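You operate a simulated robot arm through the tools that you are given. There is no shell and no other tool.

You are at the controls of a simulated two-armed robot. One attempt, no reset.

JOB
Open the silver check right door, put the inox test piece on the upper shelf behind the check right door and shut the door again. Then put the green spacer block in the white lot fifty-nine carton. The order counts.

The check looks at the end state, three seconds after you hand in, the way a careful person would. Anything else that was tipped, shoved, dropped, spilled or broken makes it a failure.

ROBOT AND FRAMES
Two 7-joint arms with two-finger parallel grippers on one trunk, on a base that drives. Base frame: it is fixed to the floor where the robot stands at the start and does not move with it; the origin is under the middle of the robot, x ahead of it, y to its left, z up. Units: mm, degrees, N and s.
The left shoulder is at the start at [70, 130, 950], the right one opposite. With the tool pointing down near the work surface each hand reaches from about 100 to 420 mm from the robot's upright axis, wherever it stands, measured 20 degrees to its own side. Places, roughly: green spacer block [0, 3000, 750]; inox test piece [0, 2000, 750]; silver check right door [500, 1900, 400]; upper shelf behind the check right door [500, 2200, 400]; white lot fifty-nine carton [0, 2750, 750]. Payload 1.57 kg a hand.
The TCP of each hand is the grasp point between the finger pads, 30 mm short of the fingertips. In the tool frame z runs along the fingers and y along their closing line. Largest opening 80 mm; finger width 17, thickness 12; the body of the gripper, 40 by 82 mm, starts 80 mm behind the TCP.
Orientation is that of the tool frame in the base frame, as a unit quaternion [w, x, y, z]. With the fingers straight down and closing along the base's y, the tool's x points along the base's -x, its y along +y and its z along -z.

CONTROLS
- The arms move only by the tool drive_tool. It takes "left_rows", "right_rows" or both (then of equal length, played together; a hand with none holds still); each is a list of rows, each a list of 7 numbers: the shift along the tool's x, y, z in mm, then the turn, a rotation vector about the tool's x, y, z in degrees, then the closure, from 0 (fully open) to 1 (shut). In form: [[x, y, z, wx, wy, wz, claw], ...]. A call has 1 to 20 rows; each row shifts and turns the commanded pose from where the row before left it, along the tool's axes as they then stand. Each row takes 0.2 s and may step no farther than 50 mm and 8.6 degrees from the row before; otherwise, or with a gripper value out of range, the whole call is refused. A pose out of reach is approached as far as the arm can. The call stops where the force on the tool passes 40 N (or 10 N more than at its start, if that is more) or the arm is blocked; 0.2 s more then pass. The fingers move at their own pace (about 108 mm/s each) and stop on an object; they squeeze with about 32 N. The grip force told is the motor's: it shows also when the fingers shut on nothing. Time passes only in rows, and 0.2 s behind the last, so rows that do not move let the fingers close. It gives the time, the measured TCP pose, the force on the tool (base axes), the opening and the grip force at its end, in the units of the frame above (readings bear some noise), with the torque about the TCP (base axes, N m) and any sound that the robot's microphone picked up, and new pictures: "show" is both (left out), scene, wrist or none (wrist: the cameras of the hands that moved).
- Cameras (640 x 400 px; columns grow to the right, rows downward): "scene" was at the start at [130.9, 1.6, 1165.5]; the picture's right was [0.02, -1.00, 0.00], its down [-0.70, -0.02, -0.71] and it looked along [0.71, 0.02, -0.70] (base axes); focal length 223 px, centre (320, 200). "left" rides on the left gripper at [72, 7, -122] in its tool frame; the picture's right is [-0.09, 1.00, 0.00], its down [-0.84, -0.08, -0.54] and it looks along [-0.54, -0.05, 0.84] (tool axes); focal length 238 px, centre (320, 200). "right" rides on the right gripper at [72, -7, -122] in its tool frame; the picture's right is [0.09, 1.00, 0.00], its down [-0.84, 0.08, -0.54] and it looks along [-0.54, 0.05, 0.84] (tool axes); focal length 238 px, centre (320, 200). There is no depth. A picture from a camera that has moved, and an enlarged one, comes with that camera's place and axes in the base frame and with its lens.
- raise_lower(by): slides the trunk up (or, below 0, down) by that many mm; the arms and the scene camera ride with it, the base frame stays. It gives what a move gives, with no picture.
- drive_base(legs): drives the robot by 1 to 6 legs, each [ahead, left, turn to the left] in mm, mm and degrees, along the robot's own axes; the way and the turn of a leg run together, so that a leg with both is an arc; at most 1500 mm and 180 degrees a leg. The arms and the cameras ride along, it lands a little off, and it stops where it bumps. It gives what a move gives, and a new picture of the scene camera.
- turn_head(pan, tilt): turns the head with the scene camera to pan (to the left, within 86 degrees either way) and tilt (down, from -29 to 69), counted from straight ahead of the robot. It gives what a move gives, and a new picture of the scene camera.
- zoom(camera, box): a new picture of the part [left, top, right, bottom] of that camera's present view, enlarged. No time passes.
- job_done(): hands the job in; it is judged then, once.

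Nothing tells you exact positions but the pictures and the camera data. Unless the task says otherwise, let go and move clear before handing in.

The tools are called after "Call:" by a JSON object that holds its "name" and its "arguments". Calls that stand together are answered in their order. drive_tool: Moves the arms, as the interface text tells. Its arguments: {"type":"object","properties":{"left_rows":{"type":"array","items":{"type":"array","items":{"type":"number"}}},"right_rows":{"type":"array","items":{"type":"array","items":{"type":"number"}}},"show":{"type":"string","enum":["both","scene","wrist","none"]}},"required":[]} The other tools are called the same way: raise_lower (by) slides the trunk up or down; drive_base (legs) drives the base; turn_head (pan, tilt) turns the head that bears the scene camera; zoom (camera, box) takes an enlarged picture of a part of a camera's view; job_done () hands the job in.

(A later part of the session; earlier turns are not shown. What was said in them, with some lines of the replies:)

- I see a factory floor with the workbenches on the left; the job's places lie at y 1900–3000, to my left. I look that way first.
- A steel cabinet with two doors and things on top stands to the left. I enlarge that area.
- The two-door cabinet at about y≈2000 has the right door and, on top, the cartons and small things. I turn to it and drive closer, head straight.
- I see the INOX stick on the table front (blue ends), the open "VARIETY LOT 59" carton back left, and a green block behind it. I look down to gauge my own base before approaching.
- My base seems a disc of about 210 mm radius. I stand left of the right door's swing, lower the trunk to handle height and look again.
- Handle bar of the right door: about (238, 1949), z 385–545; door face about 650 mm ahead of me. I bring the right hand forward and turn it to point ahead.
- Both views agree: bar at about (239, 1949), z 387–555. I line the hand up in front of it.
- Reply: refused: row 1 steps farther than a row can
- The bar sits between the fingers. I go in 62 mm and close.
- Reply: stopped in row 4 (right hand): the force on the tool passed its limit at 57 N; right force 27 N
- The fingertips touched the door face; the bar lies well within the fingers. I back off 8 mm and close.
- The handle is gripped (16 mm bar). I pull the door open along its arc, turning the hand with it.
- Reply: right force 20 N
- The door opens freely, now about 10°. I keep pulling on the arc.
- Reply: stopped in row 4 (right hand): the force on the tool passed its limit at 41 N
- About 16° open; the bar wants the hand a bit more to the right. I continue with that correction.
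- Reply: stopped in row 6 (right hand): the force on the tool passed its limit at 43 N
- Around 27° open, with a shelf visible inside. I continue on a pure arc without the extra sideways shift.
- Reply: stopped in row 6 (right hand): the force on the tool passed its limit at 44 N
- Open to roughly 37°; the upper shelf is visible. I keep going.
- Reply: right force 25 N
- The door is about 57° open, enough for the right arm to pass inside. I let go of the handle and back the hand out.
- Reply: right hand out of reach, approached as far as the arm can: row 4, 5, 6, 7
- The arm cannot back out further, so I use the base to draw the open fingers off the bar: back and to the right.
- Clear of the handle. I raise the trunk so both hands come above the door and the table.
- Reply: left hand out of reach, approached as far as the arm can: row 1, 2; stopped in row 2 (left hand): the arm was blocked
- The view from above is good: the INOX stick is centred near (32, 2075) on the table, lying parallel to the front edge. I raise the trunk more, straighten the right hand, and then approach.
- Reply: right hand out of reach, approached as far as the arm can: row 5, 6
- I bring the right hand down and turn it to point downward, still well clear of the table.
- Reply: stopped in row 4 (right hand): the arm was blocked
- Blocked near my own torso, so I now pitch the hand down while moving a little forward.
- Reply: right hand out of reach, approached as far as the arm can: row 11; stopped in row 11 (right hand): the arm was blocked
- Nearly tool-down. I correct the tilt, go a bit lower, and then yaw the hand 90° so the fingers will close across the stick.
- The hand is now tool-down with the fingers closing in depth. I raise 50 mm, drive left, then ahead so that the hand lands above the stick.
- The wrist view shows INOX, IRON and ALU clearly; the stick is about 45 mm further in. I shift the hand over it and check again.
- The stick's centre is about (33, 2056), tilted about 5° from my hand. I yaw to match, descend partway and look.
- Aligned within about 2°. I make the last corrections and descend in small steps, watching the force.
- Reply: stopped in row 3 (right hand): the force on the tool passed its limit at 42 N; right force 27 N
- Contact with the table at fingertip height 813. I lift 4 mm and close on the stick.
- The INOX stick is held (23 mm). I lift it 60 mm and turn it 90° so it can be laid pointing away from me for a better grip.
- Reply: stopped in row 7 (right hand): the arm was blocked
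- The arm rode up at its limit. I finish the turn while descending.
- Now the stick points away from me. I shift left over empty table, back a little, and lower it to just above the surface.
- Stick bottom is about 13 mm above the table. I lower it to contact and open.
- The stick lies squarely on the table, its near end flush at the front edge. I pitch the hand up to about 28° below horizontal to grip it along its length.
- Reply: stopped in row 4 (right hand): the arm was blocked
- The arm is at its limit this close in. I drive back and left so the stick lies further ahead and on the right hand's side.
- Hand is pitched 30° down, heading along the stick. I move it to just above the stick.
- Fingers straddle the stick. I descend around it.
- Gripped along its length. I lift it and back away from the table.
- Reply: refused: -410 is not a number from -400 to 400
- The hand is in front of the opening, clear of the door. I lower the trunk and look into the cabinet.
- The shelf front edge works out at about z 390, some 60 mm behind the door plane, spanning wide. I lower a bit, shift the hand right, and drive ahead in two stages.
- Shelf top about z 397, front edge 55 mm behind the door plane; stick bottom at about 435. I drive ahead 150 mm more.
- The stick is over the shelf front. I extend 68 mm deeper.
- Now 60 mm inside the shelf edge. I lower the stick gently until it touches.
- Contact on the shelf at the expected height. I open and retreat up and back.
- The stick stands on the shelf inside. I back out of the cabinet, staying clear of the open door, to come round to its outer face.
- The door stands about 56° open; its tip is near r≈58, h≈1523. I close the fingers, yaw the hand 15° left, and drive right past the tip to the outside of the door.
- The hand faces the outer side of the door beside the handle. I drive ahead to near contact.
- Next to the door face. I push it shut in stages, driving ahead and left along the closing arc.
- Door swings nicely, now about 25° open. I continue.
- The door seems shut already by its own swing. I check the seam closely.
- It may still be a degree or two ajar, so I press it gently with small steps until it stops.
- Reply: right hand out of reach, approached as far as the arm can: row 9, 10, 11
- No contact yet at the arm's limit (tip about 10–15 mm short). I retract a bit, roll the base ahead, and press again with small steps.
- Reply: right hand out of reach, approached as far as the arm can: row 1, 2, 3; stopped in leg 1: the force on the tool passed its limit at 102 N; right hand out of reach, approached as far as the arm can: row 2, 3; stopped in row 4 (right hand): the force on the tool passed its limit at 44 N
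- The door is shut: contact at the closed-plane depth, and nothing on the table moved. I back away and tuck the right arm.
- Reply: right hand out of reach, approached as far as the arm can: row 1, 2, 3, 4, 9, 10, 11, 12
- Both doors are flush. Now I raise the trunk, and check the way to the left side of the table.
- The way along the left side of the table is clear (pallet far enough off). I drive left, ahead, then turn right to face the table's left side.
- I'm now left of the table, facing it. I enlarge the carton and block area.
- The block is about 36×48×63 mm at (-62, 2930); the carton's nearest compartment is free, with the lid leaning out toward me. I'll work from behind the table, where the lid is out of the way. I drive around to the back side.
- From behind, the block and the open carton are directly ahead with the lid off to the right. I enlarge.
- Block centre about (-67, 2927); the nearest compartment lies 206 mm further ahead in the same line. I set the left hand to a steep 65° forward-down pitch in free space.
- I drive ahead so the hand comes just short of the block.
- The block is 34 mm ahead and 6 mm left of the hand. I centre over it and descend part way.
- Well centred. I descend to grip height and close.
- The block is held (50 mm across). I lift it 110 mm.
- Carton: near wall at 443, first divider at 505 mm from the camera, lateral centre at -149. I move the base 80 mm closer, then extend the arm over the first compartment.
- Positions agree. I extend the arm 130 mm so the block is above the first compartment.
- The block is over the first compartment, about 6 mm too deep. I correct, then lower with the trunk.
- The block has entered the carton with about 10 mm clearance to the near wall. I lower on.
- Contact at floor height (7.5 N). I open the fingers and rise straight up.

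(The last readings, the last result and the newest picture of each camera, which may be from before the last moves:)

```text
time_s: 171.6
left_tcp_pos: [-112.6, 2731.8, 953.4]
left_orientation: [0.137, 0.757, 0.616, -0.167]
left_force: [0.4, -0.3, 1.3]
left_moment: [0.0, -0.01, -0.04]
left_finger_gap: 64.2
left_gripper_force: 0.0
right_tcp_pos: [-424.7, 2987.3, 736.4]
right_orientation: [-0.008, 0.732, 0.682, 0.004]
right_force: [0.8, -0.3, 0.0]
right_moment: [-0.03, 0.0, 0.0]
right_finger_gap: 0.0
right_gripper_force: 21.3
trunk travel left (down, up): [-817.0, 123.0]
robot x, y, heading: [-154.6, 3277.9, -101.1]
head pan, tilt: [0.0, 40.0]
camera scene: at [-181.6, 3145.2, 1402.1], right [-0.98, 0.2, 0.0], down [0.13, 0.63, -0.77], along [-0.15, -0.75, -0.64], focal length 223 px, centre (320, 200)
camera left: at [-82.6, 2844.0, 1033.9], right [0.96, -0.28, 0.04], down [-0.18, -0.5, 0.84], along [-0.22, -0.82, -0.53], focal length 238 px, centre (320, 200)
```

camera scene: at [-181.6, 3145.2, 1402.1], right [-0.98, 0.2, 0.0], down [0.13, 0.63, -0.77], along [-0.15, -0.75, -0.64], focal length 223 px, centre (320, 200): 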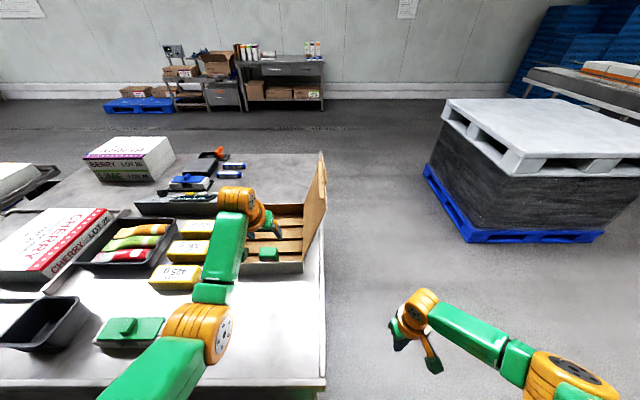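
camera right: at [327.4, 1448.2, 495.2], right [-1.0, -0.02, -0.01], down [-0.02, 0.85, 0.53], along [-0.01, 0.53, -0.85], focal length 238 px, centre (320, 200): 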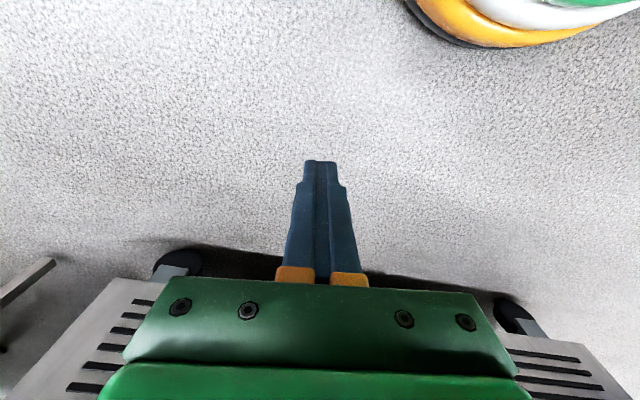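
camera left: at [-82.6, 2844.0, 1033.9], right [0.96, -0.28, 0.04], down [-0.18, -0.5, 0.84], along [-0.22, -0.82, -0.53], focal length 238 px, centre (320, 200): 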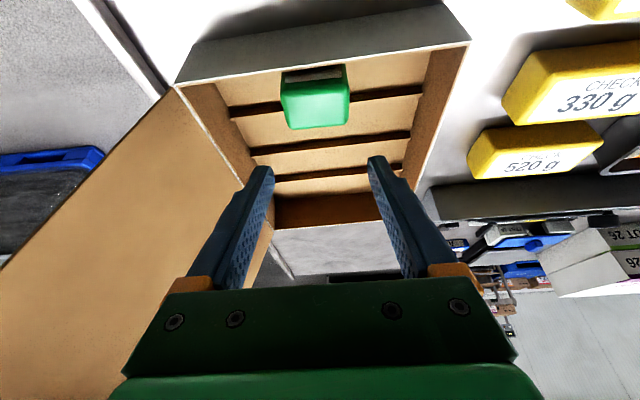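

The block stands in the carton's first compartment. I raise the trunk and back away, then check the whole scene.

Call:
{"name": "raise_lower", "arguments": {"by": 90}}

Call:
{"name": "drive_base", "arguments": {"legs": [[-400, 0, 0]]}}

Call:
{"name": "zoom", "arguments": {"camera": "scene", "box": [180, 130, 360, 260]}}

```text
time_s: 172.9
left_tcp_pos: [-112.7, 2731.6, 1044.0]
left_orientation: [0.137, 0.757, 0.616, -0.168]
left_force: [0.0, 0.3, -0.5]
left_moment: [-0.01, 0.01, 0.0]
left_finger_gap: 63.9
left_gripper_force: 0.1
right_tcp_pos: [-424.7, 2985.9, 826.2]
right_orientation: [-0.008, 0.732, 0.681, 0.004]
right_force: [0.1, 0.0, 0.2]
right_moment: [0.0, 0.0, -0.02]
right_finger_gap: 0.0
right_gripper_force: 20.9
trunk travel left (down, up): [-907.0, 33.0]
robot x, y, heading: [-153.3, 3277.5, -101.3]
head pan, tilt: [0.0, 40.0]
```

```text
time_s: 175.4
left_tcp_pos: [-30.0, 3130.2, 1043.8]
left_orientation: [0.138, 0.754, 0.621, -0.166]
left_force: [0.3, 0.0, -1.0]
left_moment: [0.01, 0.01, -0.01]
left_finger_gap: 64.0
left_gripper_force: 0.2
right_tcp_pos: [-344.8, 3383.9, 826.1]
right_orientation: [-0.009, 0.729, 0.684, 0.005]
right_force: [0.8, 0.1, -0.3]
right_moment: [0.02, 0.0, -0.01]
right_finger_gap: 0.1
right_gripper_force: 21.5
trunk travel left (down, up): [-907.0, 33.0]
robot x, y, heading: [-79.3, 3680.1, -100.7]
head pan, tilt: [0.0, 40.0]
camera scene: at [-103.0, 3542.8, 1491.9], right [-0.98, 0.19, 0.0], down [0.12, 0.63, -0.76], along [-0.14, -0.75, -0.64], focal length 223 px, centre (320, 200)
```

scene: 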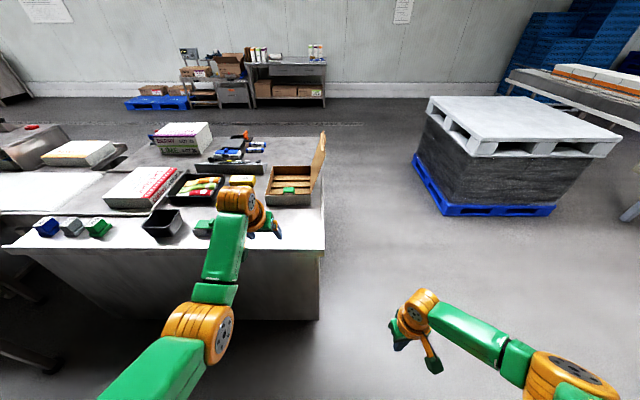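

```text
3.08 times, centred on (270, 195) of scene
camera zoom: at [-103.0, 3542.8, 1491.9], right [-0.98, 0.19, 0.0], down [0.12, 0.63, -0.76], along [-0.14, -0.75, -0.64], focal length 685 px, centre (474, 215)
```

zoom: 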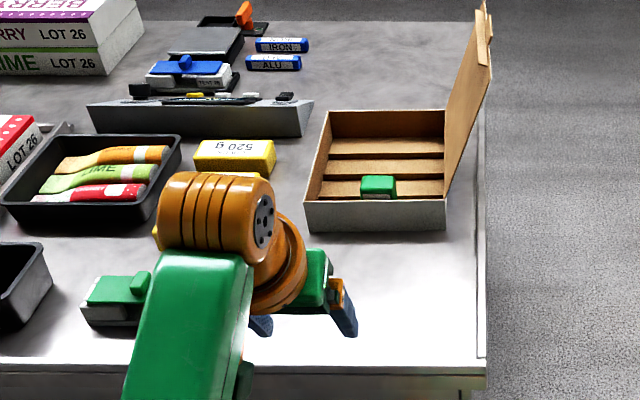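

The block is in the carton and nothing else is disturbed. To be thorough, I drive back round to the front to verify the door is fully shut.

Call:
{"name": "drive_base", "arguments": {"legs": [[0, -600, 0], [1500, 0, 0], [1100, 0, 0], [0, 0, 135]]}}

Call:
{"name": "turn_head", "arguments": {"pan": -5, "tilt": 25}}

```text
time_s: 196.7
left_tcp_pos: [-811.4, 1659.9, 1044.1]
left_orientation: [0.207, -0.285, 0.934, 0.065]
left_force: [-0.3, -0.4, 0.2]
left_moment: [-0.04, -0.01, -0.03]
left_finger_gap: 64.1
left_gripper_force: 0.0
right_tcp_pos: [-768.6, 1260.6, 827.9]
right_orientation: [-0.007, -0.353, 0.936, -0.006]
right_force: [-1.3, -0.7, 0.6]
right_moment: [0.0, 0.0, 0.01]
right_finger_gap: 0.0
right_gripper_force: 21.3
trunk travel left (down, up): [-907.0, 33.0]
robot x, y, heading: [-1164.3, 1241.1, 33.9]
head pan, tilt: [0.0, 40.0]
camera scene: at [-1054.0, 1316.9, 1492.1], right [0.56, -0.83, 0.0], down [-0.53, -0.36, -0.77], along [0.63, 0.43, -0.64], focal length 223 px, centre (320, 200)
```

scene: 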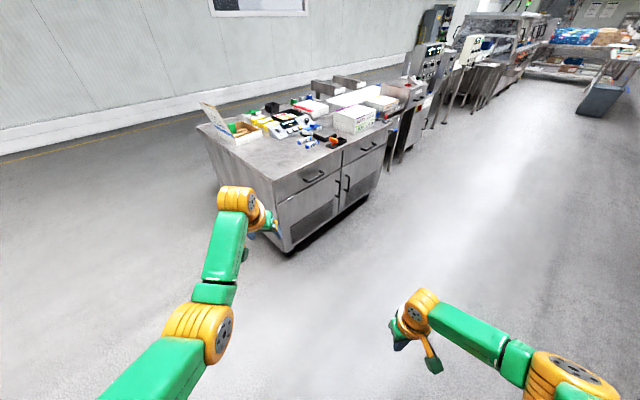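

```text
time_s: 197.4
left_tcp_pos: [-812.6, 1658.5, 1043.5]
left_orientation: [0.206, -0.286, 0.934, 0.064]
left_force: [0.0, -0.5, -0.4]
left_moment: [0.03, -0.01, 0.04]
left_finger_gap: 64.0
left_gripper_force: 0.1
right_tcp_pos: [-768.8, 1259.6, 826.0]
right_orientation: [-0.007, -0.353, 0.936, -0.006]
right_force: [0.0, 0.4, -1.1]
right_moment: [-0.04, -0.03, 0.02]
right_finger_gap: 0.0
right_gripper_force: 21.2
trunk travel left (down, up): [-907.0, 33.0]
robot x, y, heading: [-1165.8, 1239.4, 34.2]
head pan, tilt: [-5.0, 25.0]
camera scene: at [-1044.0, 1314.3, 1515.3], right [0.49, -0.87, 0.0], down [-0.37, -0.21, -0.91], along [0.79, 0.44, -0.42], focal length 223 px, centre (320, 200)
```

scene: 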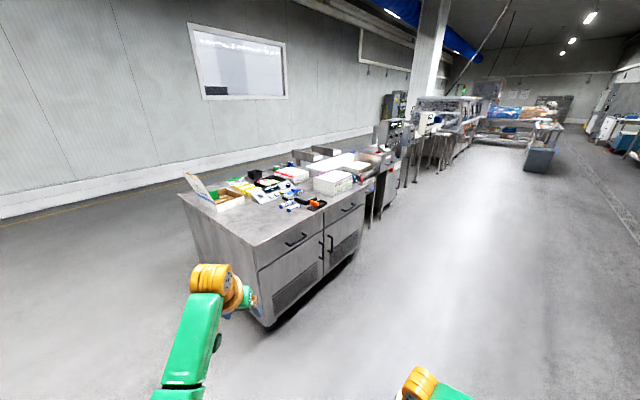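

Call:
{"name": "zoom", "arguments": {"camera": "scene", "box": [245, 190, 385, 335]}}

Call:
{"name": "zoom", "arguments": {"camera": "scene", "box": [180, 140, 390, 250]}}

```text
2.76 times, centred on (315, 262) of scene
camera zoom: at [-1044.0, 1314.3, 1515.3], right [0.49, -0.87, 0.0], down [-0.37, -0.21, -0.91], along [0.79, 0.44, -0.42], focal length 614 px, centre (334, 28)
```

zoom: 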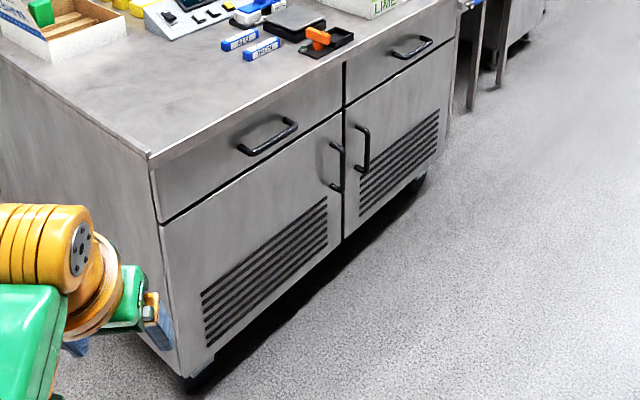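

```text
3.05 times, centred on (285, 195) of scene
camera zoom: at [-1044.0, 1314.3, 1515.3], right [0.49, -0.87, 0.0], down [-0.37, -0.21, -0.91], along [0.79, 0.44, -0.42], focal length 678 px, centre (427, 215)
```

zoom: 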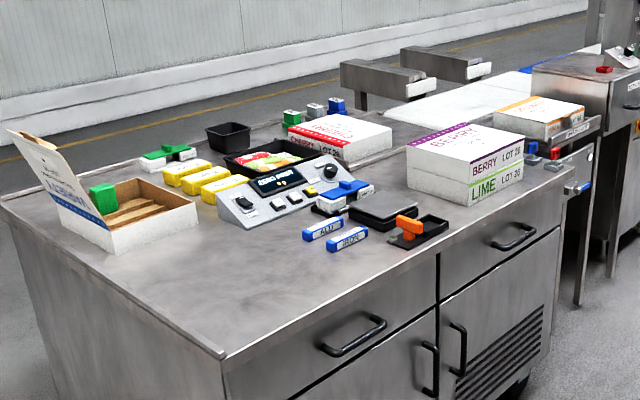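

Both doors are flush, the block stands in the lot 59 carton, and the rest of the table is as it was. My arms are clear, so I hand the job in.

Call:
{"name": "job_done", "arguments": {}}

```text
The job is handed in.
```

I finished the whole job in the order you gave and handed it in; the check's result hasn't come back.

- **Test piece:** I opened the check right door, set the inox test piece on the upper shelf about 25 mm in from the front edge, and shut the door. I drove back round afterwards to look, and both doors sit flush.
- **Spacer block:** The green block stands upright in the white lot 59 carton, in the first compartment from the back of the table.
- **Extra force:** While pressing the door shut, the push peaked at about 102 N, more than I intended. The cabinet did not appear to shift, and I saw nothing else on the table tipped or moved.
- **Extra handling:** I laid the test piece down once on an empty part of the table, with the door already open, to get a better grip on it. Nothing was left there.

Both hands are empty and well clear of the table.
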